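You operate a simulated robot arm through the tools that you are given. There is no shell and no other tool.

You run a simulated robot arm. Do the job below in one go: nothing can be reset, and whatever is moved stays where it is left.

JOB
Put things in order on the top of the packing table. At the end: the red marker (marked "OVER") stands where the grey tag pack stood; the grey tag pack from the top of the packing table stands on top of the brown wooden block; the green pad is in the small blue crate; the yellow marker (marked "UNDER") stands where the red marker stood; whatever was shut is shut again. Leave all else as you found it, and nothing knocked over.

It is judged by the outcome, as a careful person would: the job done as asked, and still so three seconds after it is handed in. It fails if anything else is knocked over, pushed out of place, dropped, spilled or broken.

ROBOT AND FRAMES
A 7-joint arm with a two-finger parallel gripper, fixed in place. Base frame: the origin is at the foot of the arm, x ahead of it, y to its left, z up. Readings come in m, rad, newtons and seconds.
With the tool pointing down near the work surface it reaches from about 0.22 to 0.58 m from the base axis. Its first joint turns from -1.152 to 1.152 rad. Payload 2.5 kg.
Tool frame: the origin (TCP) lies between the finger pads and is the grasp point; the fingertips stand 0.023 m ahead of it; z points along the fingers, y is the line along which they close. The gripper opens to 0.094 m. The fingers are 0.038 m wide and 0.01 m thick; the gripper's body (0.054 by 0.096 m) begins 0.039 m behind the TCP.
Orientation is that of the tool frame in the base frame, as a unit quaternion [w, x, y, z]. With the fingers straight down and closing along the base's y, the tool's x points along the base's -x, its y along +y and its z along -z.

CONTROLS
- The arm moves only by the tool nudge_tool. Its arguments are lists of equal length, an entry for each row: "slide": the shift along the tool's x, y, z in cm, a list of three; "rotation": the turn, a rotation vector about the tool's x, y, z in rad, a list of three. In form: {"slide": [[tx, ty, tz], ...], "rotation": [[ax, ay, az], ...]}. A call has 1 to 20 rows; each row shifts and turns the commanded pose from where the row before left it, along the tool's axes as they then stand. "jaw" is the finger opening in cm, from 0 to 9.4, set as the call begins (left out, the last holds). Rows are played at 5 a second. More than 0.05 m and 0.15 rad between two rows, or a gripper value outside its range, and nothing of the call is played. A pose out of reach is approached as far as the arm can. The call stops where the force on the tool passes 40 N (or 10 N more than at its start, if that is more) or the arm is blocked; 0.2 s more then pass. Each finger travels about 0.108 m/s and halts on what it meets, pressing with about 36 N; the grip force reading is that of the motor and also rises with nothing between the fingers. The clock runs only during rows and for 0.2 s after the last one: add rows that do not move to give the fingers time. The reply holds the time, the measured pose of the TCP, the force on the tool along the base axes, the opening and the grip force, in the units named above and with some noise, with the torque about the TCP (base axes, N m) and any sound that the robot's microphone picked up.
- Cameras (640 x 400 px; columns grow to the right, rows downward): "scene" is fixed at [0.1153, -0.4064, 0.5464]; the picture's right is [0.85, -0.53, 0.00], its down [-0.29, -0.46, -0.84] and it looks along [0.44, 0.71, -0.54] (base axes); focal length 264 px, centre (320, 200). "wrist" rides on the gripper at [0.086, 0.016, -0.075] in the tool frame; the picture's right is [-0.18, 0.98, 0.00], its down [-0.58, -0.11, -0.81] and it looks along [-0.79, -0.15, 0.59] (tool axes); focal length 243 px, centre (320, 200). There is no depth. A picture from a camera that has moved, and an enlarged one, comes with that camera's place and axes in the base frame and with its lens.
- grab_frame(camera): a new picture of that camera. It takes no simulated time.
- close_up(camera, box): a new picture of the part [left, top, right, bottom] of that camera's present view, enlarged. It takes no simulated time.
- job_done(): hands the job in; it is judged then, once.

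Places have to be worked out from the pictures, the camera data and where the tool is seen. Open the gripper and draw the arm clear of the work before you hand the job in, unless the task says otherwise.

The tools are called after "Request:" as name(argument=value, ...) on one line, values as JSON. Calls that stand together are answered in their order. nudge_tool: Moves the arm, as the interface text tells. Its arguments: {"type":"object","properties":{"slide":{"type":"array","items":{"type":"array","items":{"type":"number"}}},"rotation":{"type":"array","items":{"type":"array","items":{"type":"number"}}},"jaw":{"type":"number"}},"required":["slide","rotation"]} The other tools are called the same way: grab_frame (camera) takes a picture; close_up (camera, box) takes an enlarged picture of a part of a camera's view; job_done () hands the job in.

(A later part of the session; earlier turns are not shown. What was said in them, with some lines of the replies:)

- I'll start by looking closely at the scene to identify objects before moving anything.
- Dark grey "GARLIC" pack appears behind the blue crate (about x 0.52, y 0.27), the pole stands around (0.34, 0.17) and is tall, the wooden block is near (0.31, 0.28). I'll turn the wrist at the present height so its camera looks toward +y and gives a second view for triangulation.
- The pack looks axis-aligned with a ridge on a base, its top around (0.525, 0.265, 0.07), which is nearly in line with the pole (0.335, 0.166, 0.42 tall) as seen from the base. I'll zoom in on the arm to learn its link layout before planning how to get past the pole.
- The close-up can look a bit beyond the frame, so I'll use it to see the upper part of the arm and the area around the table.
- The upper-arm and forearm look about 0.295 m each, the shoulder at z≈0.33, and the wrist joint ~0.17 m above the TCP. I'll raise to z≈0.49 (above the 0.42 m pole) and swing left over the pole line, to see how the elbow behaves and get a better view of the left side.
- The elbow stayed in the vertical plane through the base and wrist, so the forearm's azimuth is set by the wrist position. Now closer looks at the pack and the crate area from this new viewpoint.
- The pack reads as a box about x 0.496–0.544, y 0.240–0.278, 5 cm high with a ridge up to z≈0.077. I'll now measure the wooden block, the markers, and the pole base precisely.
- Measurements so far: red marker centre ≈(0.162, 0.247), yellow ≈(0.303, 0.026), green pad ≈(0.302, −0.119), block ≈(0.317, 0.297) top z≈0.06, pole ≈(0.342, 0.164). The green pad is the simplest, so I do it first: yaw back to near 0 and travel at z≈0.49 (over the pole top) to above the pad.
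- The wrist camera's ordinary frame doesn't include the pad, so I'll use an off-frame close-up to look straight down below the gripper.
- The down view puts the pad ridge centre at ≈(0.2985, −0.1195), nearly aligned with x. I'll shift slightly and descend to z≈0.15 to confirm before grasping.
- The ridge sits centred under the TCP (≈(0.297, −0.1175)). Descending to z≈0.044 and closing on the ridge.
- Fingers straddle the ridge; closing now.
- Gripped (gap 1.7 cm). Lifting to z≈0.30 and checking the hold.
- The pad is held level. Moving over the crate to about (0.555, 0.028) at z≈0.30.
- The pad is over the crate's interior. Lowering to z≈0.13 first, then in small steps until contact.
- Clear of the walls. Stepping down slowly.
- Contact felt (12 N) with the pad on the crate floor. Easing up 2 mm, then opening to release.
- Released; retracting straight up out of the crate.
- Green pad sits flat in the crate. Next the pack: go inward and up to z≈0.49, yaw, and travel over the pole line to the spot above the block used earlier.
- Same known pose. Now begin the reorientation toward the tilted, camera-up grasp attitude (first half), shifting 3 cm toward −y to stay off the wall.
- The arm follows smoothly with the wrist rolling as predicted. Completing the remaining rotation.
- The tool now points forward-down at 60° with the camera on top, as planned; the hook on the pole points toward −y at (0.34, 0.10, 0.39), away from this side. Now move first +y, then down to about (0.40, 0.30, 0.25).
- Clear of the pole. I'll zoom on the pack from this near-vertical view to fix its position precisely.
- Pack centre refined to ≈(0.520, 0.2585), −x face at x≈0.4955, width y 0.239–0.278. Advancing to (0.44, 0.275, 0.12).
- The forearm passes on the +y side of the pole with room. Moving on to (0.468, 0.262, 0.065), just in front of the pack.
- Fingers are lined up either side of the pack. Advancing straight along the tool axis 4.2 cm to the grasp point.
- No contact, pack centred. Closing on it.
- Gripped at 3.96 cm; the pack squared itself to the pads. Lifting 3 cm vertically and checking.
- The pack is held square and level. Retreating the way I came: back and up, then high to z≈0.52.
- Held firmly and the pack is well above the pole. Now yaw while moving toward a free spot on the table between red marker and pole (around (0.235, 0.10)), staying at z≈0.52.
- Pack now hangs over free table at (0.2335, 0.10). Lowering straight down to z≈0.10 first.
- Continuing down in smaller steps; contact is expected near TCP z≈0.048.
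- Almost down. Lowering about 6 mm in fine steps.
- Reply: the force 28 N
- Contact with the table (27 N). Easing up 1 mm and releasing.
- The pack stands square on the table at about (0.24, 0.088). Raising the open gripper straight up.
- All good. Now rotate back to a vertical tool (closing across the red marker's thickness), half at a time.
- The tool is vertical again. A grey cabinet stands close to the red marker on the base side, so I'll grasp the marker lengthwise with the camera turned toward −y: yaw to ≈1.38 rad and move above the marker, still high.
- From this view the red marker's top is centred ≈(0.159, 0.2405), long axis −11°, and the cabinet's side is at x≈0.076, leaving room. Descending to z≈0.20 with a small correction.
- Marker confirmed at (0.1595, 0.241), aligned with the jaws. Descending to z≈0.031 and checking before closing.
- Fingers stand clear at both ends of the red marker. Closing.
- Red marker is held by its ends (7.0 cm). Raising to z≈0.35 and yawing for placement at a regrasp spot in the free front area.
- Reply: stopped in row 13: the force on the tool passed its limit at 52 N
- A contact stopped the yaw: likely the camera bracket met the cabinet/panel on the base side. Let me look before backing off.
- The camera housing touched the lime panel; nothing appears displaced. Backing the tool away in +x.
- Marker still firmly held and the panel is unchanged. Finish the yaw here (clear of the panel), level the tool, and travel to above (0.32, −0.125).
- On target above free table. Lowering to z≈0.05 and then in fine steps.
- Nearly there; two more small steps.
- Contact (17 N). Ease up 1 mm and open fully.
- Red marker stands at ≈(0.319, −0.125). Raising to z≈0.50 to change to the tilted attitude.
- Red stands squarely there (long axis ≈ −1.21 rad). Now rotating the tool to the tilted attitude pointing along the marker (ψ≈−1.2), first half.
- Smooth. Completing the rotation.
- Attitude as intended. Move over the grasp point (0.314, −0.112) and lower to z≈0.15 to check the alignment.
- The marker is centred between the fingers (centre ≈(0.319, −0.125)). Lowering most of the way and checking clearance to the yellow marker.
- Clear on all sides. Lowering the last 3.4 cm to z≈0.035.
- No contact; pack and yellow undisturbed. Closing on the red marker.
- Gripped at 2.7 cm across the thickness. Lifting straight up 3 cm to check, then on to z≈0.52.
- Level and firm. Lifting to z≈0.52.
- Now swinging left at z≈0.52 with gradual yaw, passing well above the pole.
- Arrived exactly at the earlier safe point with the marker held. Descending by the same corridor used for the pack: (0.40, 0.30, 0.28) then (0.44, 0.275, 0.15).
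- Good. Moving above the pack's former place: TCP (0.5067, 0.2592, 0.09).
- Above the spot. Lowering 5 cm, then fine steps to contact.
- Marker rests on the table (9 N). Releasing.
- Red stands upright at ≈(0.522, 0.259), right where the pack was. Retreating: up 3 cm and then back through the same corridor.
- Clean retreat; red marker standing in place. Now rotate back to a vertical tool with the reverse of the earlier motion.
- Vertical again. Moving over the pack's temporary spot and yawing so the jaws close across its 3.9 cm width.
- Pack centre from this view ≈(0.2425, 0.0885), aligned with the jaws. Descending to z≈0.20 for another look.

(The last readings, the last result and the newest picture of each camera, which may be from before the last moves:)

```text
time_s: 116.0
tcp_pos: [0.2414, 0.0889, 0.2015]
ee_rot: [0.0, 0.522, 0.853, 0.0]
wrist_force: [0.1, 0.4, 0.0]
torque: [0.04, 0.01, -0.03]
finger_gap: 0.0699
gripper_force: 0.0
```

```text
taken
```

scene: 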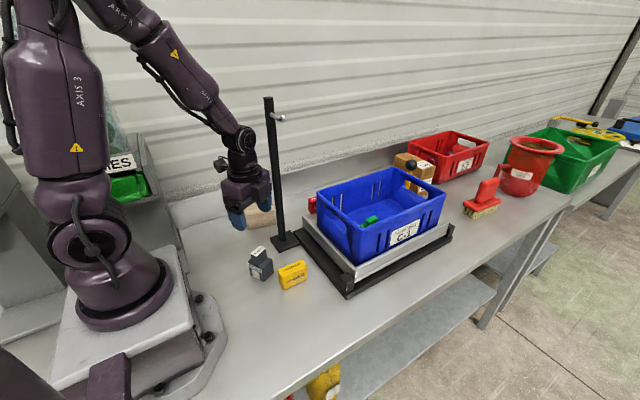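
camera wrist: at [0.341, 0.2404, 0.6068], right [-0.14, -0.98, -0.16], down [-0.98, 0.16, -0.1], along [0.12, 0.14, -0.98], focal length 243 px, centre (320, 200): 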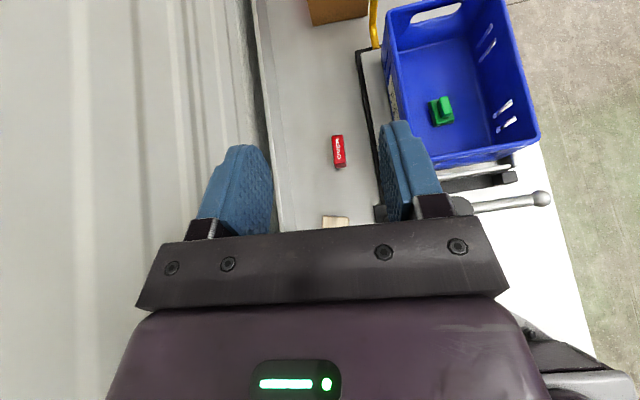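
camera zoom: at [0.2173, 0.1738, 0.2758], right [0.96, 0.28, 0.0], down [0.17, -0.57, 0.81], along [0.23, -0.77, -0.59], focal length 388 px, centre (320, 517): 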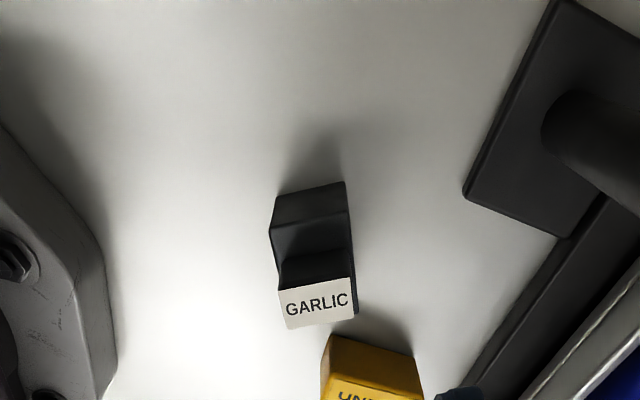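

Well centred. Descending to the grasp height z≈0.047.

Request:
nudge_tool(slide=[[0, 0, 4.2], [0, 0, 4.2], [0, 0, 3.5], [0, 0, 2.0], [0, 0, 1.5], [0, 0, 0]], rotation=[[0, 0, 0], [0, 0, 0], [0, 0, 0], [0, 0, 0], [0, 0, 0], [0, 0, 0]])

Request:
close_up(camera="scene", box=[180, 180, 340, 310])

```text
time_s: 117.4
tcp_pos: [0.2428, 0.0891, 0.0446]
ee_rot: [0.0, 0.521, 0.854, 0.0]
wrist_force: [0.4, -0.4, 0.3]
torque: [-0.01, -0.02, 0.0]
finger_gap: 0.0701
gripper_force: 0.0
```

```text
3.08 times, centred on (260, 245) of scene
camera zoom: at [0.1153, -0.4064, 0.5464], right [0.85, -0.53, 0.0], down [-0.29, -0.46, -0.84], along [0.44, 0.71, -0.54], focal length 814 px, centre (505, 62)
```

zoom: 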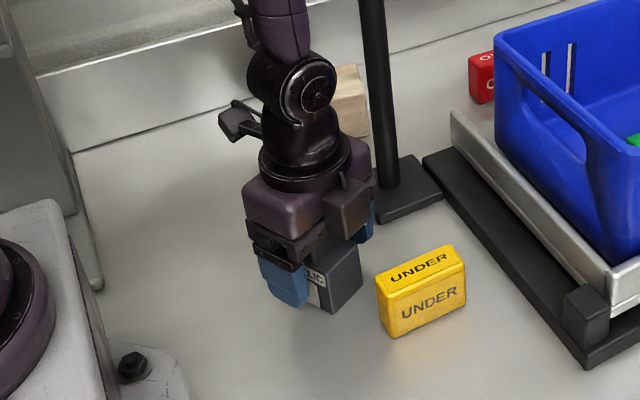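

Jaws straddle the pack with no contact. Closing.

Request:
nudge_tool(slide=[[0, 0, 0], [0, 0, 0], [0, 0, 0], [0, 0, 0]], rotation=[[0, 0, 0], [0, 0, 0], [0, 0, 0], [0, 0, 0]], jaw=0)

Request:
nudge_tool(slide=[[0, 0, -1], [0, 0, -2], [0, 0, 0]], rotation=[[0, 0, 0], [0, 0, 0], [0, 0, 0]])

Request:
close_up(camera="scene", box=[180, 180, 340, 310])

```text
time_s: 118.4
tcp_pos: [0.241, 0.0891, 0.0444]
ee_rot: [0.0, 0.521, 0.854, -0.001]
wrist_force: [-0.3, 0.4, 0.4]
torque: [-0.01, -0.03, -0.02]
finger_gap: 0.0395
gripper_force: 36.4
```

```text
time_s: 119.2
tcp_pos: [0.2421, 0.088, 0.0756]
ee_rot: [-0.001, 0.521, 0.853, -0.001]
wrist_force: [0.1, -0.4, -1.4]
torque: [-0.01, 0.03, 0.03]
finger_gap: 0.0395
gripper_force: 35.6
```

```text
3.08 times, centred on (260, 245) of scene
camera zoom: at [0.1153, -0.4064, 0.5464], right [0.85, -0.53, 0.0], down [-0.29, -0.46, -0.84], along [0.44, 0.71, -0.54], focal length 814 px, centre (505, 62)
```

zoom: 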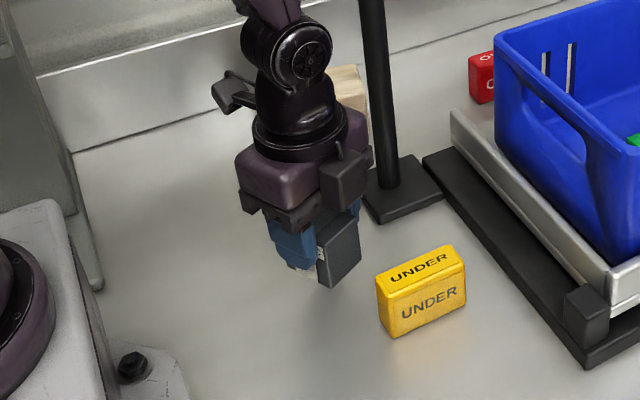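

Pack held (3.95 cm). Raising to z≈0.50 and yawing to match the block's long axis.

Request:
nudge_tool(slide=[[0, 0, -4.24], [0, 0, -4.24], [0, 0, -4.24], [0, 0, -4.24], [0, 0, -4.24], [0, 0, -4.24], [0, 0, -4.24], [0, 0, -4.24], [0, 0, -4.24], [0, 0, -4.24], [0, 0, 0], [0, 0, 0], [0, 0, 0], [0, 0, 0], [0, 0, 0], [0, 0, 0], [0, 0, 0]], rotation=[[0, 0, 0], [0, 0, 0], [0, 0, 0], [0, 0, 0], [0, 0, 0], [0, 0, 0], [0, 0, 0], [0, 0, 0], [0, 0, 0], [0, 0, 0], [0, 0, -0.1422], [0, 0, -0.1422], [0, 0, -0.1422], [0, 0, -0.1422], [0, 0, -0.1422], [0, 0, -0.1422], [0, 0, 0]])

Request:
nudge_tool(slide=[[-0.44, 4.42, 0], [-0.44, 4.42, 0], [-0.44, 4.42, 0], [-0.44, 4.42, 0], [-0.44, 4.42, 0], [0, 0, 0]], rotation=[[0, 0, 0], [0, 0, 0], [0, 0, 0], [0, 0, 0], [0, 0, 0], [0, 0, 0]])

Request:
grab_frame(camera="scene")

Request:
close_up(camera="wrist", box=[120, 0, 520, 4])

```text
time_s: 122.8
tcp_pos: [0.2437, 0.0869, 0.4993]
ee_rot: [-0.001, 0.121, 0.993, 0.0]
wrist_force: [-0.6, -0.3, -0.8]
torque: [0.03, 0.03, -0.04]
finger_gap: 0.0392
gripper_force: 35.7
```

```text
time_s: 124.2
tcp_pos: [0.3178, 0.2984, 0.5021]
ee_rot: [-0.001, 0.122, 0.993, -0.001]
wrist_force: [0.8, -0.7, -1.2]
torque: [-0.03, 0.01, -0.02]
finger_gap: 0.0392
gripper_force: 36.2
```

```text
taken
```

scene: 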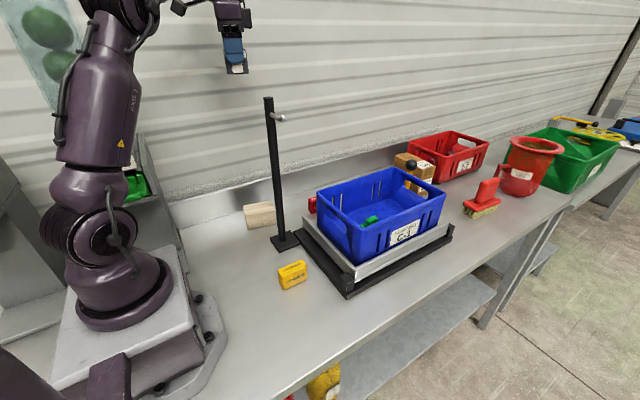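

```text
1.60 times, centred on (320, 2) of wrist
camera zoom: at [0.2377, 0.3354, 0.5761], right [0.42, 0.91, 0.0], down [0.54, -0.25, 0.81], along [0.73, -0.34, -0.59], focal length 388 px, centre (320, 517)
```

zoom: 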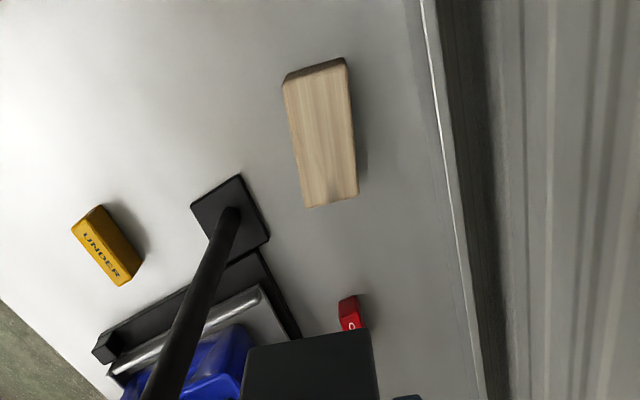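

Block seen at centre ≈(0.320, 0.300), long axis −0.24 rad, matching the tool yaw. Lowering to z≈0.20 and re-measuring.

Request:
nudge_tool(slide=[[0, 0, 4.25], [0, 0, 4.25], [0, 0, 4.25], [0, 0, 4.25], [0, 0, 4.25], [0, 0, 4.25], [0, 0, 4.25], [0, 0, 0]], rotation=[[0, 0, 0], [0, 0, 0], [0, 0, 0], [0, 0, 0], [0, 0, 0], [0, 0, 0], [0, 0, 0], [0, 0, 0]])

Request:
close_up(camera="wrist", box=[120, 0, 520, 4])

Request:
close_up(camera="scene", box=[180, 120, 340, 260])

```text
time_s: 126.0
tcp_pos: [0.3177, 0.2953, 0.2023]
ee_rot: [-0.001, 0.121, 0.993, -0.001]
wrist_force: [0.0, 0.4, -0.4]
torque: [0.02, 0.01, -0.02]
finger_gap: 0.0396
gripper_force: 35.9
```

```text
1.60 times, centred on (320, 2) of wrist
camera zoom: at [0.2371, 0.3337, 0.2776], right [0.42, 0.91, 0.0], down [0.54, -0.25, 0.81], along [0.73, -0.34, -0.59], focal length 388 px, centre (320, 517)
```

zoom: 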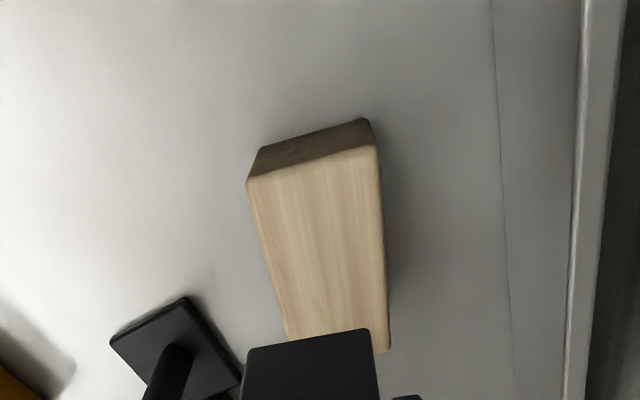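

```text
2.86 times, centred on (260, 190) of scene
camera zoom: at [0.1153, -0.4064, 0.5464], right [0.85, -0.53, 0.0], down [-0.29, -0.46, -0.84], along [0.44, 0.71, -0.54], focal length 756 px, centre (491, 229)
```

zoom: 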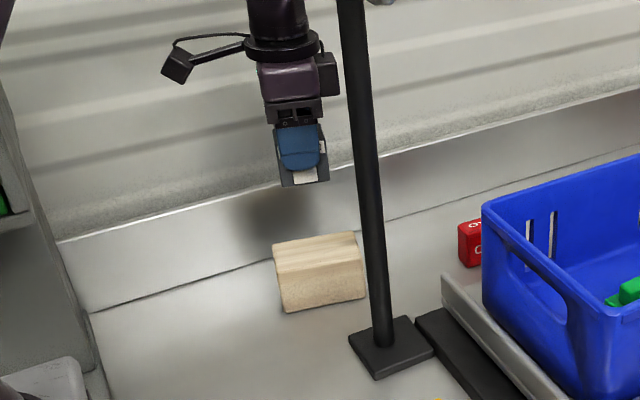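

Block centre relative to the tool is about (+3, +4) mm; its top is ≈9.2×5.6 cm. Correcting and lowering to just above the block.

Request:
nudge_tool(slide=[[-0.19, 0.45, 0], [0, 0, 3.5], [0, 0, 3.0], [0, 0, 2.0], [0, 0, 0]], rotation=[[0, 0, 0], [0, 0, 0], [0, 0, 0], [0, 0, 0], [0, 0, 0]])

Request:
close_up(camera="scene", box=[200, 160, 320, 250])

Request:
close_up(camera="wrist", box=[120, 0, 520, 4])

```text
time_s: 127.2
tcp_pos: [0.3202, 0.3001, 0.1169]
ee_rot: [-0.001, 0.122, 0.993, 0.0]
wrist_force: [-0.4, -0.1, -0.6]
torque: [-0.02, 0.01, -0.02]
finger_gap: 0.0394
gripper_force: 36.0
```

```text
4.44 times, centred on (260, 205) of scene
camera zoom: at [0.1153, -0.4064, 0.5464], right [0.85, -0.53, 0.0], down [-0.29, -0.46, -0.84], along [0.44, 0.71, -0.54], focal length 1176 px, centre (587, 178)
```

zoom: 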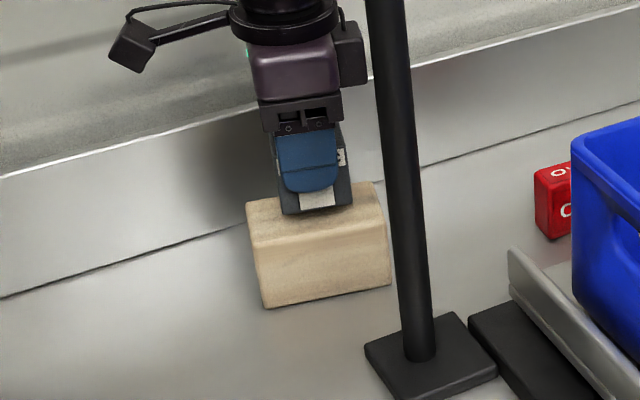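

```text
1.60 times, centred on (320, 2) of wrist
camera zoom: at [0.2411, 0.3383, 0.1919], right [0.42, 0.91, 0.0], down [0.54, -0.25, 0.81], along [0.73, -0.34, -0.59], focal length 388 px, centre (320, 517)
```

zoom: 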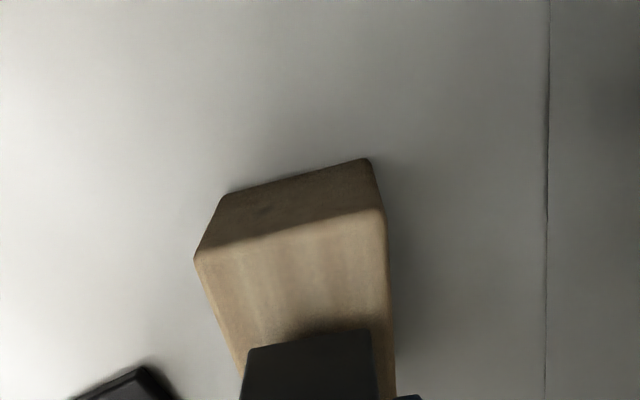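

Pack is centred over the block. Lowering in fine steps.

Request:
nudge_tool(slide=[[0, 0, 0.5], [0, 0, 0.3], [0, 0, 0]], rotation=[[0, 0, 0], [0, 0, 0], [0, 0, 0]])

```text
time_s: 128.0
tcp_pos: [0.3196, 0.3006, 0.109]
ee_rot: [-0.001, 0.122, 0.993, -0.001]
wrist_force: [0.0, 0.5, -0.9]
torque: [0.0, 0.01, 0.0]
finger_gap: 0.0394
gripper_force: 36.3
```

Request:
nudge_tool(slide=[[0, 0, 0.2], [0, 0, 0.1], [0, 0, 0]], rotation=[[0, 0, 0], [0, 0, 0], [0, 0, 0]])

```text
time_s: 128.8
tcp_pos: [0.3196, 0.301, 0.1063]
ee_rot: [-0.001, 0.122, 0.993, 0.0]
wrist_force: [-0.4, 0.2, -0.9]
torque: [-0.01, 0.02, -0.01]
finger_gap: 0.0393
gripper_force: 36.1
```

Request:
nudge_tool(slide=[[0, 0, 0.1], [0, 0, 0.05], [0, 0, 0]], rotation=[[0, 0, 0], [0, 0, 0], [0, 0, 0]])

```text
time_s: 129.6
tcp_pos: [0.3196, 0.301, 0.1056]
ee_rot: [0.0, 0.121, 0.993, 0.0]
wrist_force: [-4.6, -5.5, 26.5]
torque: [-0.3, 0.16, 0.02]
finger_gap: 0.0395
gripper_force: 35.8
```

Contact with the block (26 N). Ease up ~0.8 mm and release.

Request:
nudge_tool(slide=[[0, 0, -0.08], [0, 0, 0]], rotation=[[0, 0, 0], [0, 0, 0]])

Request:
nudge_tool(slide=[[0, 0, 0], [0, 0, 0], [0, 0, 0]], rotation=[[0, 0, 0], [0, 0, 0], [0, 0, 0]], jaw=6.5)

Request:
close_up(camera="scene", box=[200, 160, 320, 250])

```text
time_s: 130.2
tcp_pos: [0.3191, 0.3029, 0.1052]
ee_rot: [0.0, 0.121, 0.993, 0.001]
wrist_force: [-0.6, -0.2, 19.5]
torque: [0.0, -0.02, 0.04]
finger_gap: 0.0393
gripper_force: 36.3
```

```text
time_s: 131.0
tcp_pos: [0.3191, 0.2999, 0.1046]
ee_rot: [0.0, 0.121, 0.993, -0.001]
wrist_force: [0.0, 0.2, 0.5]
torque: [-0.01, 0.03, -0.01]
finger_gap: 0.0652
gripper_force: 0.0
```

```text
4.44 times, centred on (260, 205) of scene
camera zoom: at [0.1153, -0.4064, 0.5464], right [0.85, -0.53, 0.0], down [-0.29, -0.46, -0.84], along [0.44, 0.71, -0.54], focal length 1176 px, centre (587, 178)
```

zoom: 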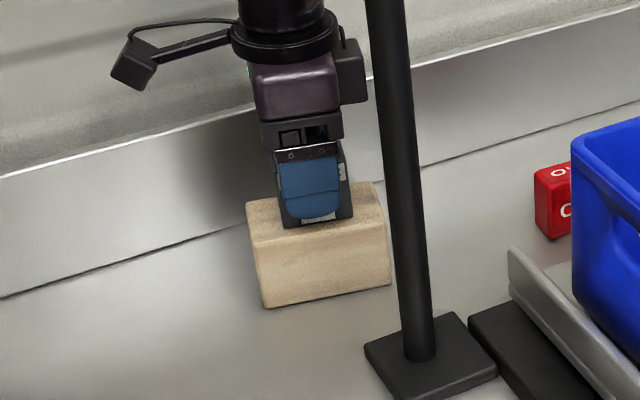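

Released. Raising straight up slowly off the pack.

Request:
nudge_tool(slide=[[0, 0, -1], [0, 0, -2], [0, 0, -3], [0, 0, -4], [0, 0, -4], [0, 0, -4], [0, 0, -4], [0, 0, -4], [0, 0, -4], [0, 0, -4], [0, 0, -4], [0, 0, 0]], rotation=[[0, 0, 0], [0, 0, 0], [0, 0, 0], [0, 0, 0], [0, 0, 0], [0, 0, 0], [0, 0, 0], [0, 0, 0], [0, 0, 0], [0, 0, 0], [0, 0, 0], [0, 0, 0]])

Request:
close_up(camera="scene", box=[200, 160, 320, 250])

Request:
close_up(camera="wrist", box=[120, 0, 520, 4])

```text
time_s: 133.6
tcp_pos: [0.3194, 0.3, 0.4856]
ee_rot: [-0.001, 0.121, 0.993, -0.001]
wrist_force: [-0.1, 0.8, 0.2]
torque: [-0.01, -0.01, -0.01]
finger_gap: 0.0648
gripper_force: 0.1
```

```text
4.44 times, centred on (260, 205) of scene
camera zoom: at [0.1153, -0.4064, 0.5464], right [0.85, -0.53, 0.0], down [-0.29, -0.46, -0.84], along [0.44, 0.71, -0.54], focal length 1176 px, centre (587, 178)
```

zoom: 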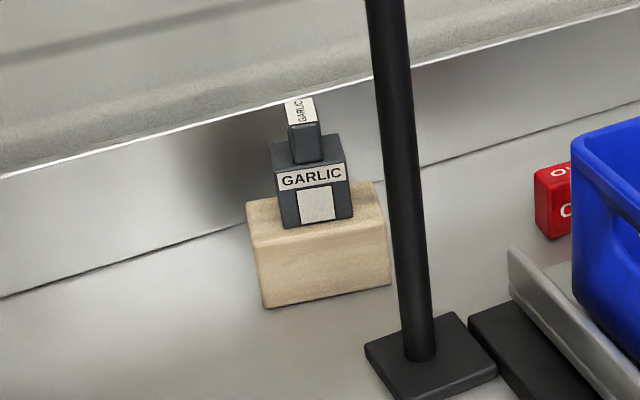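

```text
1.60 times, centred on (320, 2) of wrist
camera zoom: at [0.2395, 0.3374, 0.5599], right [0.42, 0.91, 0.0], down [0.54, -0.24, 0.81], along [0.73, -0.34, -0.59], focal length 388 px, centre (320, 517)
```

zoom: 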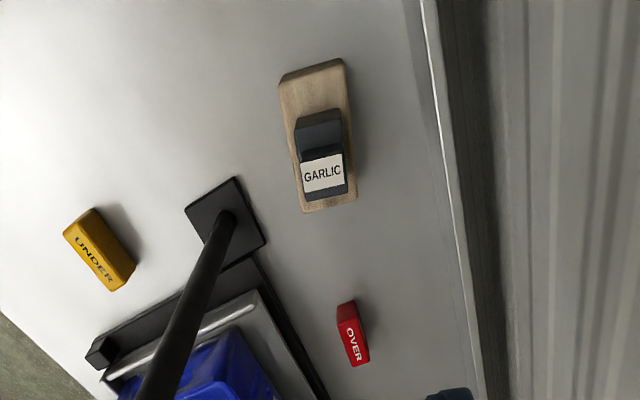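

The pack stands squarely on the wooden block, and red is in place. Now for yellow: raise slightly, move over it, and yaw so the jaws close along its length (camera toward −y).

Request:
nudge_tool(slide=[[0, 0, -1.5], [-0.84, -4.51, 0], [-0.84, -4.51, 0], [-0.84, -4.51, 0], [-0.84, -4.51, 0], [-0.84, -4.51, 0], [-0.84, -4.51, 0], [0, 0, 0], [0, 0, 0], [0, 0, 0], [0, 0, 0], [0, 0, 0], [0, 0, 0], [0, 0, 0], [0, 0, 0], [0, 0, 0], [0, 0, 0], [0, 0, 0], [0, 0, 0], [0, 0, 0]], rotation=[[0, 0, 0], [0, 0, 0], [0, 0, 0], [0, 0, 0], [0, 0, 0], [0, 0, 0], [0, 0, 0], [0, 0, -0.1395], [0, 0, -0.1395], [0, 0, -0.1395], [0, 0, -0.1395], [0, 0, -0.1395], [0, 0, -0.1395], [0, 0, -0.1395], [0, 0, -0.1395], [0, 0, -0.1395], [0, 0, -0.1395], [0, 0, -0.1395], [0, 0, -0.1395], [0, 0, -0.1395]], jaw=9.4)

Request:
grab_frame(camera="scene")

Request:
close_up(camera="wrist", box=[120, 0, 520, 4])

```text
time_s: 137.8
tcp_pos: [0.3036, 0.027, 0.501]
ee_rot: [0.001, 0.707, -0.707, 0.0]
wrist_force: [0.0, -0.8, -0.6]
torque: [-0.02, 0.03, 0.01]
finger_gap: 0.0941
gripper_force: 0.0
```

```text
taken
```

scene: 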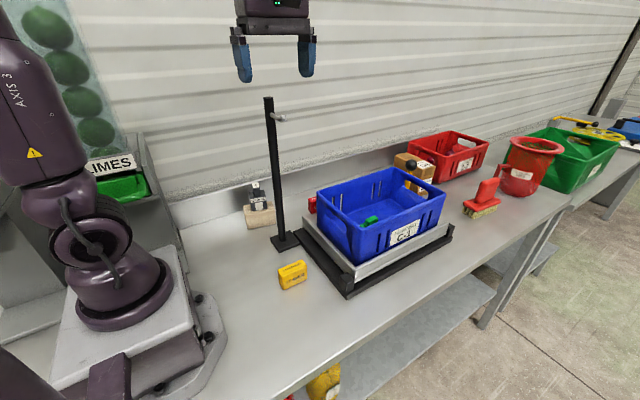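

```text
1.60 times, centred on (320, 2) of wrist
camera zoom: at [0.2887, -0.0592, 0.5747], right [-0.98, 0.18, 0.0], down [0.11, 0.58, 0.81], along [0.15, 0.79, -0.59], focal length 388 px, centre (320, 517)
```

zoom: 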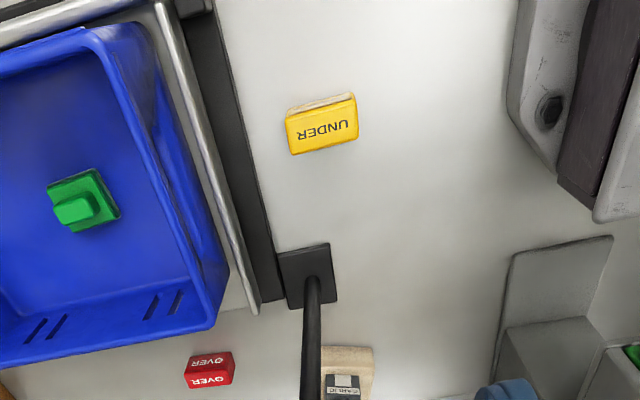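

Yellow measured at ≈(0.3015, 0.0215), yaw ≈ +1°. Correcting and descending to z≈0.20.

Request:
nudge_tool(slide=[[0.55, 0.21, 0], [0, 0, 4.3], [0, 0, 4.3], [0, 0, 4.3], [0, 0, 4.3], [0, 0, 4.3], [0, 0, 4.3], [0, 0, 4.3], [0, 0, 0]], rotation=[[0, 0, 0], [0, 0, 0], [0, 0, 0], [0, 0, 0], [0, 0, 0], [0, 0, 0], [0, 0, 0], [0, 0, 0], [0, 0, 0]])

Request:
close_up(camera="wrist", box=[120, 0, 520, 4])

```text
time_s: 139.8
tcp_pos: [0.3016, 0.0207, 0.1987]
ee_rot: [0.0, -0.707, 0.707, 0.001]
wrist_force: [0.0, -0.5, -0.4]
torque: [-0.03, -0.02, 0.01]
finger_gap: 0.094
gripper_force: 0.0
```

```text
1.60 times, centred on (320, 2) of wrist
camera zoom: at [0.2859, -0.0657, 0.2741], right [-0.98, 0.19, 0.0], down [0.11, 0.58, 0.81], along [0.15, 0.79, -0.59], focal length 388 px, centre (320, 517)
```

zoom: 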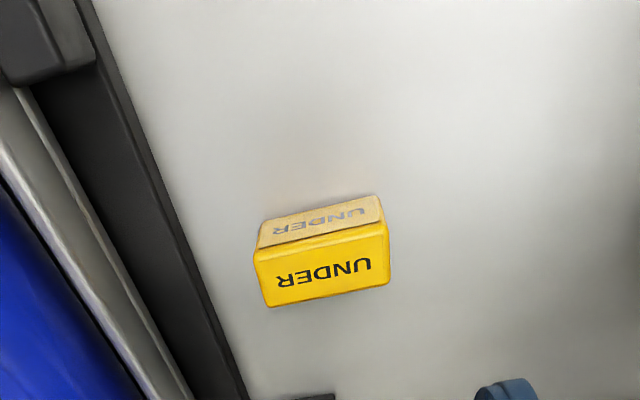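

Centred (0.300, 0.0205). Descending to z≈0.030.

Request:
nudge_tool(slide=[[0, 0.1, 4.3], [0, 0, 4.3], [0, 0, 4.0], [0, 0, 2.5], [0, 0, 1.0], [0, 0, 0.75], [0, 0, 0]], rotation=[[0, 0, 0], [0, 0, 0], [0, 0, 0], [0, 0, 0], [0, 0, 0], [0, 0, 0], [0, 0, 0]])

Request:
close_up(camera="scene", box=[220, 190, 380, 320])

```text
time_s: 141.4
tcp_pos: [0.2996, 0.0217, 0.0312]
ee_rot: [-0.001, -0.706, 0.708, 0.001]
wrist_force: [1.2, 0.7, 0.2]
torque: [-0.01, 0.01, 0.0]
finger_gap: 0.0942
gripper_force: 0.1
```

```text
3.08 times, centred on (300, 255) of scene
camera zoom: at [0.1153, -0.4064, 0.5464], right [0.85, -0.53, 0.0], down [-0.29, -0.46, -0.84], along [0.44, 0.71, -0.54], focal length 814 px, centre (382, 31)
```

zoom: 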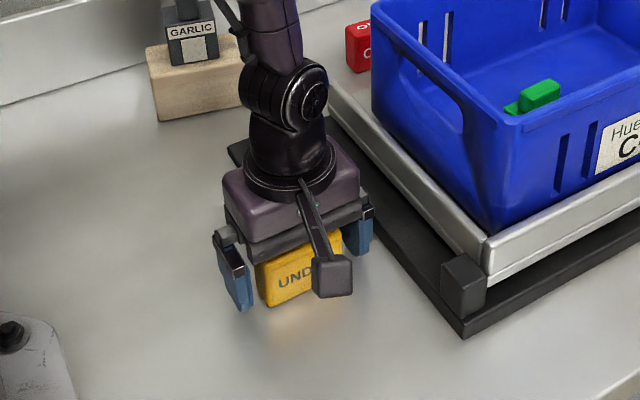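

Fingers stand off both ends. Closing and lifting 3 cm.

Request:
nudge_tool(slide=[[0, 0, 0], [0, 0, 0], [0, 0, 0], [0, 0, 0]], rotation=[[0, 0, 0], [0, 0, 0], [0, 0, 0], [0, 0, 0]], jaw=0)

Request:
nudge_tool(slide=[[0, 0, -1], [0, 0, -2], [0, 0, 0]], rotation=[[0, 0, 0], [0, 0, 0], [0, 0, 0]])

Request:
close_up(camera="scene", box=[220, 190, 380, 320])

```text
time_s: 142.4
tcp_pos: [0.3004, 0.0212, 0.0307]
ee_rot: [0.0, -0.707, 0.707, 0.0]
wrist_force: [-0.2, 0.1, -0.2]
torque: [-0.01, -0.01, 0.02]
finger_gap: 0.0698
gripper_force: 36.5
```

```text
time_s: 143.2
tcp_pos: [0.299, 0.0214, 0.0614]
ee_rot: [-0.002, -0.706, 0.708, 0.001]
wrist_force: [0.5, 0.6, -0.4]
torque: [-0.01, 0.0, -0.04]
finger_gap: 0.0695
gripper_force: 35.6
```

```text
3.08 times, centred on (300, 255) of scene
camera zoom: at [0.1153, -0.4064, 0.5464], right [0.85, -0.53, 0.0], down [-0.29, -0.46, -0.84], along [0.44, 0.71, -0.54], focal length 814 px, centre (382, 31)
```

zoom: 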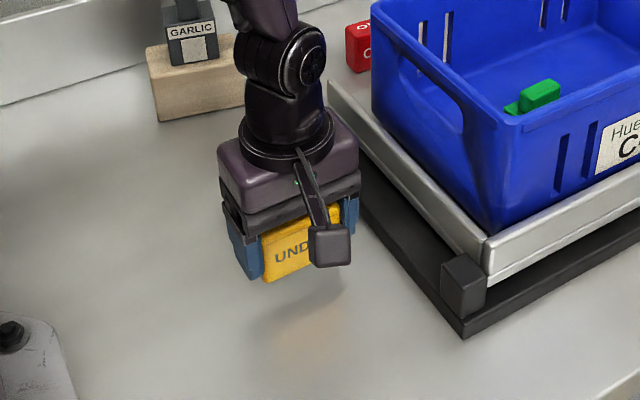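

Yellow held (6.95 cm). Raising to z≈0.30, trimming the yaw, and moving to above red's old place.

Request:
nudge_tool(slide=[[0, 0, -4], [0, 0, -4], [0, 0, -4], [0, 0, -4], [0, 0, -4], [0, 0, -4], [0, 0, 0], [0, 0, 0], [-3.19, 2.94, 0], [-3.19, 2.94, 0], [-3.19, 2.94, 0], [-3.19, 2.94, 0], [-3.19, 2.94, 0], [-3.19, 2.94, 0], [0, 0, 0]], rotation=[[0, 0, 0], [0, 0, 0], [0, 0, 0], [0, 0, 0], [0, 0, 0], [0, 0, 0], [0, 0, 0.089], [0, 0, 0.089], [0, 0, 0], [0, 0, 0], [0, 0, 0], [0, 0, 0], [0, 0, 0], [0, 0, 0], [0, 0, 0]])

Request:
grab_frame(camera="scene")

```text
time_s: 146.4
tcp_pos: [0.1593, 0.2386, 0.3005]
ee_rot: [-0.001, -0.64, 0.768, 0.0]
wrist_force: [0.8, 0.0, -0.4]
torque: [-0.02, -0.02, -0.01]
finger_gap: 0.0697
gripper_force: 36.3
```

```text
taken
```

scene: 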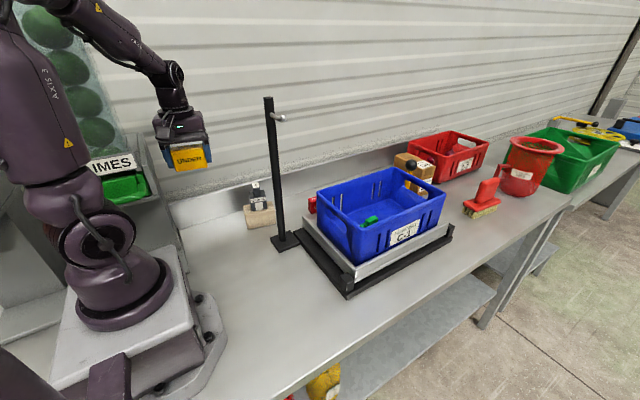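

Above the target. Lowering to z≈0.06 and checking position.

Request:
nudge_tool(slide=[[0, 0, 4.3], [0, 0, 4.3], [0, 0, 4.3], [0, 0, 4.3], [0, 0, 4.3], [0, 0, 2.4], [0, 0, 0]], rotation=[[0, 0, 0], [0, 0, 0], [0, 0, 0], [0, 0, 0], [0, 0, 0], [0, 0, 0], [0, 0, 0]])

Request:
close_up(camera="scene", box=[140, 150, 320, 290])

```text
time_s: 148.0
tcp_pos: [0.158, 0.2406, 0.0611]
ee_rot: [-0.002, -0.641, 0.767, 0.001]
wrist_force: [0.0, -0.2, -0.2]
torque: [0.01, 0.02, 0.01]
finger_gap: 0.0694
gripper_force: 36.0
```

```text
2.86 times, centred on (230, 220) of scene
camera zoom: at [0.1153, -0.4064, 0.5464], right [0.85, -0.53, 0.0], down [-0.29, -0.46, -0.84], along [0.44, 0.71, -0.54], focal length 756 px, centre (577, 143)
```

zoom: 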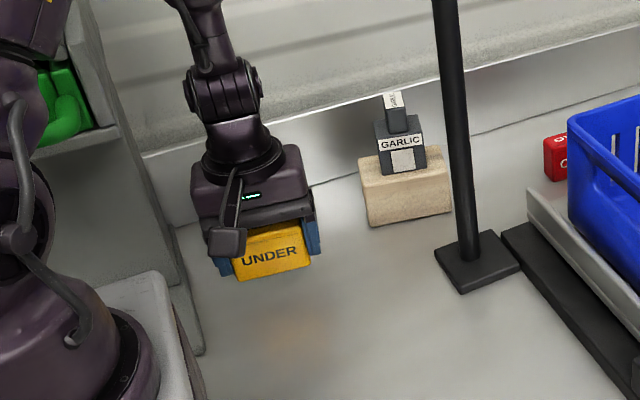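

This matches the earlier view of red at the same height. Lowering to contact in fine steps.

Request:
nudge_tool(slide=[[0, 0, 1.5], [0, 0, 0.8], [0, 0, 0.4], [0, 0, 0]], rotation=[[0, 0, 0], [0, 0, 0], [0, 0, 0], [0, 0, 0]])

```text
time_s: 149.0
tcp_pos: [0.1591, 0.2399, 0.0343]
ee_rot: [-0.002, -0.641, 0.768, 0.0]
wrist_force: [-0.1, 0.4, -0.3]
torque: [-0.01, 0.0, 0.0]
finger_gap: 0.0693
gripper_force: 35.9
```

Request:
nudge_tool(slide=[[0, 0, 0.2], [0, 0, 0.1], [0, 0, 0]], rotation=[[0, 0, 0], [0, 0, 0], [0, 0, 0]])

```text
time_s: 149.8
tcp_pos: [0.1615, 0.2417, 0.0293]
ee_rot: [-0.001, -0.641, 0.767, 0.0]
wrist_force: [-1.1, -0.2, 4.4]
torque: [-0.05, -0.11, 0.0]
finger_gap: 0.0694
gripper_force: 35.7
```

Light contact (4 N). Releasing.

Request:
nudge_tool(slide=[[0, 0, 0.02], [0, 0, 0], [0, 0, 0], [0, 0, 0]], rotation=[[0, 0, 0], [0, 0, 0], [0, 0, 0], [0, 0, 0]], jaw=9.4)

Request:
close_up(camera="scene", box=[140, 150, 320, 290])

```text
time_s: 150.8
tcp_pos: [0.16, 0.2401, 0.0318]
ee_rot: [-0.001, -0.641, 0.768, 0.0]
wrist_force: [-0.1, -0.4, 0.3]
torque: [0.01, 0.03, 0.01]
finger_gap: 0.0939
gripper_force: 0.2
```

```text
2.86 times, centred on (230, 220) of scene
camera zoom: at [0.1153, -0.4064, 0.5464], right [0.85, -0.53, 0.0], down [-0.29, -0.46, -0.84], along [0.44, 0.71, -0.54], focal length 756 px, centre (577, 143)
```

zoom: 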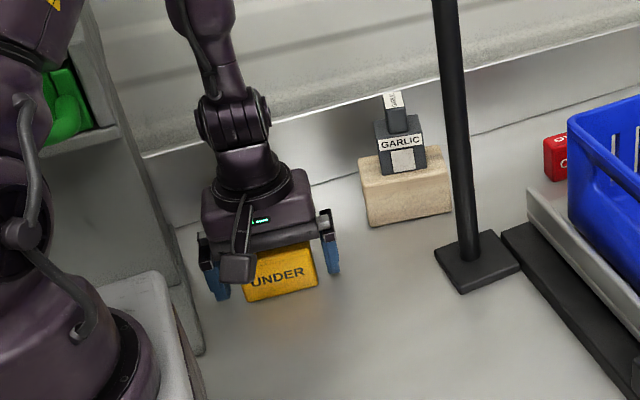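

Released; yellow stands where red stood. Raising straight up without turning (to stay off the lime panel).

Request:
nudge_tool(slide=[[0, 0, -1], [0, 0, -2], [0, 0, -4], [0, 0, -4], [0, 0, -4], [0, 0, -4], [0, 0, -4], [0, 0, -4], [0, 0, -4], [0, 0, -4], [0, 0, 0]], rotation=[[0, 0, 0], [0, 0, 0], [0, 0, 0], [0, 0, 0], [0, 0, 0], [0, 0, 0], [0, 0, 0], [0, 0, 0], [0, 0, 0], [0, 0, 0], [0, 0, 0]])

Request:
close_up(camera="wrist", box=[120, 0, 520, 4])

Request:
close_up(camera="scene", box=[190, 190, 310, 265])

```text
time_s: 153.2
tcp_pos: [0.161, 0.2401, 0.3806]
ee_rot: [-0.002, -0.641, 0.768, 0.0]
wrist_force: [0.2, -0.1, -0.1]
torque: [0.02, 0.01, 0.0]
finger_gap: 0.0941
gripper_force: 0.0
```

```text
1.60 times, centred on (320, 2) of wrist
camera zoom: at [0.1299, 0.1583, 0.4561], right [-0.93, 0.36, 0.0], down [0.21, 0.55, 0.81], along [0.29, 0.75, -0.59], focal length 388 px, centre (320, 517)
```

zoom: 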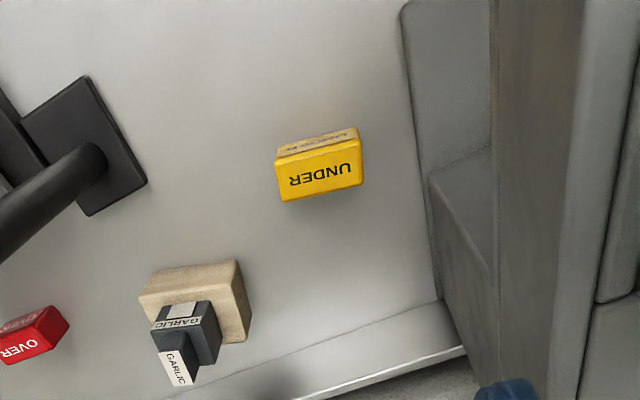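

```text
5.33 times, centred on (250, 228) of scene
camera zoom: at [0.1153, -0.4064, 0.5464], right [0.85, -0.53, 0.0], down [-0.29, -0.46, -0.84], along [0.44, 0.71, -0.54], focal length 1411 px, centre (693, 53)
```

zoom: 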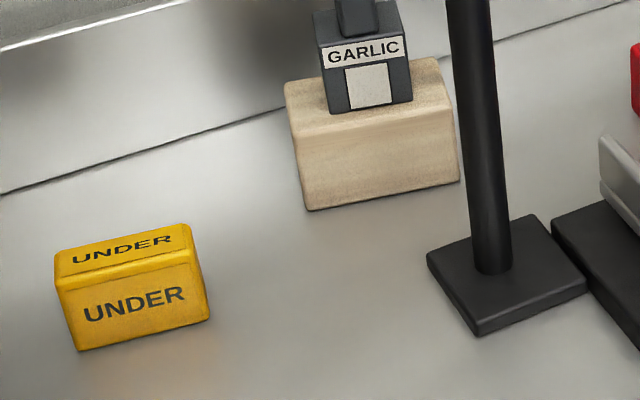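

Yellow's outline coincides with where red's was, and block, pack and pole are unchanged. Drawing the arm clear: away in +x and up, then over to the front side.

Request:
nudge_tool(slide=[[-0.48, -2.62, -4.0], [-0.48, -2.62, -4.0], [-0.48, -2.62, -4.0], [4.1, -1.6, 0], [4.1, -1.6, 0], [4.1, -1.6, 0], [4.1, -1.6, 0], [4.1, -1.6, 0], [4.1, -1.6, 0], [0, 0, 0]], rotation=[[0, 0, 0], [0, 0, 0], [0, 0, 0], [0, 0, 0], [0, 0, 0], [0, 0, 0], [0, 0, 0], [0, 0, 0], [0, 0, 0], [0, 0, 0]])

Request:
grab_frame(camera="scene")

Request:
close_up(camera="wrist", box=[120, 0, 520, 4])

Request:
grab_frame(camera="wrist")

```text
time_s: 155.4
tcp_pos: [0.2925, -0.017, 0.5024]
ee_rot: [-0.001, -0.641, 0.767, 0.0]
wrist_force: [0.3, -0.2, 0.0]
torque: [0.02, 0.02, -0.03]
finger_gap: 0.094
gripper_force: 0.0
```

```text
taken
```

scene: 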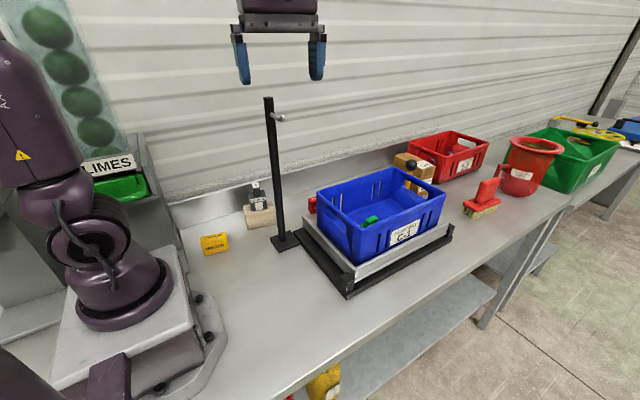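

```text
1.60 times, centred on (320, 2) of wrist
camera zoom: at [0.2612, -0.0984, 0.5775], right [-0.93, 0.36, 0.0], down [0.21, 0.55, 0.81], along [0.29, 0.75, -0.59], focal length 388 px, centre (320, 517)
```

zoom: 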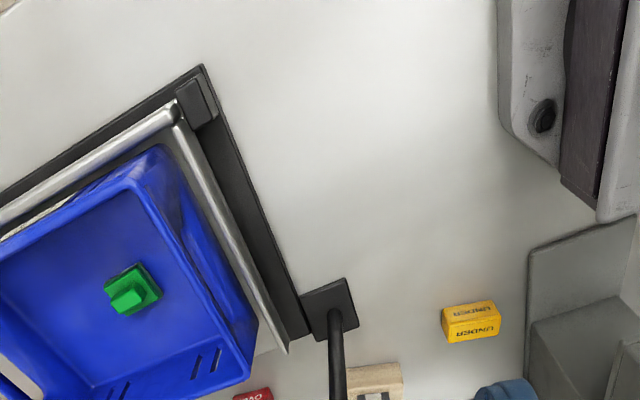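

```text
taken
camera wrist: at [0.2612, -0.0984, 0.5775], right [-0.93, 0.36, 0.0], down [0.21, 0.55, 0.81], along [0.29, 0.75, -0.59], focal length 243 px, centre (320, 200)
```

wrist: 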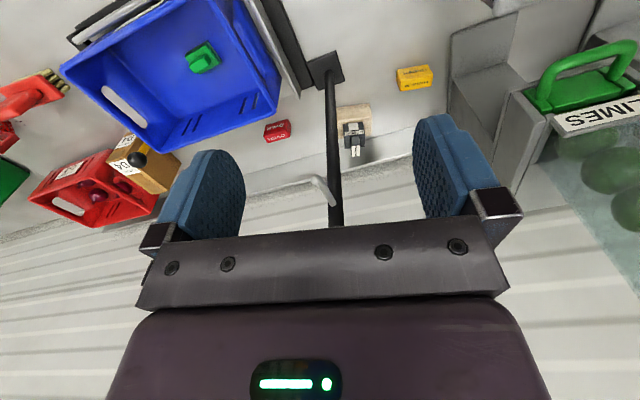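

Everything appears in order. One last close check of crate, red marker and pack before handing in.

Request:
close_up(camera="scene", box=[290, 120, 470, 300])

Request:
close_up(camera="scene", box=[180, 150, 340, 270])

Request:
close_up(camera="wrist", box=[240, 40, 460, 180])

```text
2.22 times, centred on (380, 210) of scene
camera zoom: at [0.1153, -0.4065, 0.5464], right [0.85, -0.53, 0.0], down [-0.29, -0.46, -0.84], along [0.44, 0.71, -0.54], focal length 588 px, centre (187, 178)
```

zoom: 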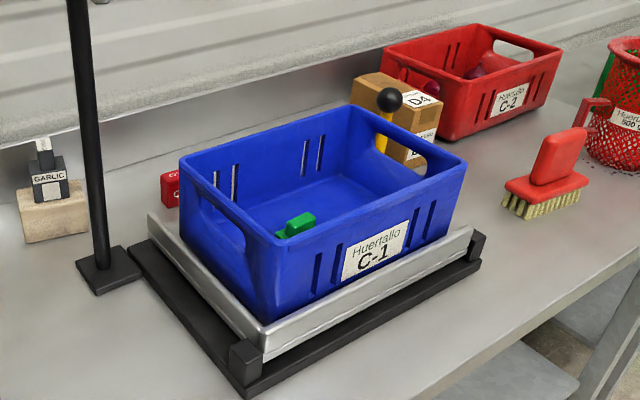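

```text
3.33 times, centred on (260, 210) of scene
camera zoom: at [0.1153, -0.4065, 0.5464], right [0.85, -0.53, 0.0], down [-0.29, -0.46, -0.84], along [0.44, 0.71, -0.54], focal length 882 px, centre (520, 167)
```

zoom: 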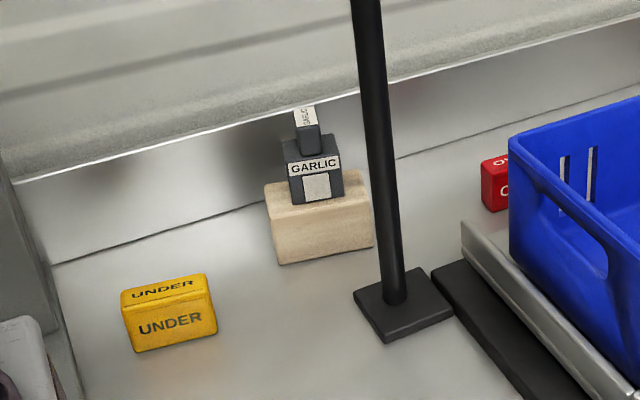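

```text
2.86 times, centred on (350, 110) of wrist
camera zoom: at [0.2612, -0.0984, 0.5775], right [-0.93, 0.36, 0.0], down [0.21, 0.55, 0.81], along [0.29, 0.75, -0.59], focal length 693 px, centre (234, 457)
```

zoom: 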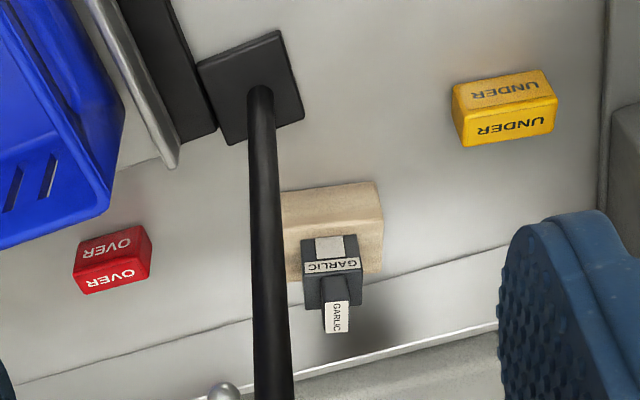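

The last pictures show the green pad in the blue crate, the tag pack upright on the wooden block, red where the pack stood and yellow where red stood. Crate, pole, block and the other items are where they were, nothing was opened, and the gripper is open and clear, so I hand in the job.

Request:
job_done()

```text
The job is handed in.
```

The job is handed in, and the last pictures show all four moves done:

- **Red marker ("OVER"):** it stands upright where the grey tag pack stood, within about 3 mm by my measurements.
- **Grey tag pack:** it stands upright, roughly centred, on top of the brown wooden block.
- **Green pad:** it lies flat in the small blue crate.
- **Yellow marker ("UNDER"):** it stands where the red marker stood, at the same angle.

I opened nothing, so there was nothing to shut again. In the last pictures, the crate, the pole, the block and the other items are where they were at the start.

One thing went wrong on the way. While I was turning the tool with the red marker in hand, the arm's camera touched the lime panel by the base, and the move stopped at 52 N. I backed off. In the pictures the panel looks unmoved, and the marker stayed in the grip.

The tag pack and the red marker each stood for a while on a free spot on the table before going to their final places.
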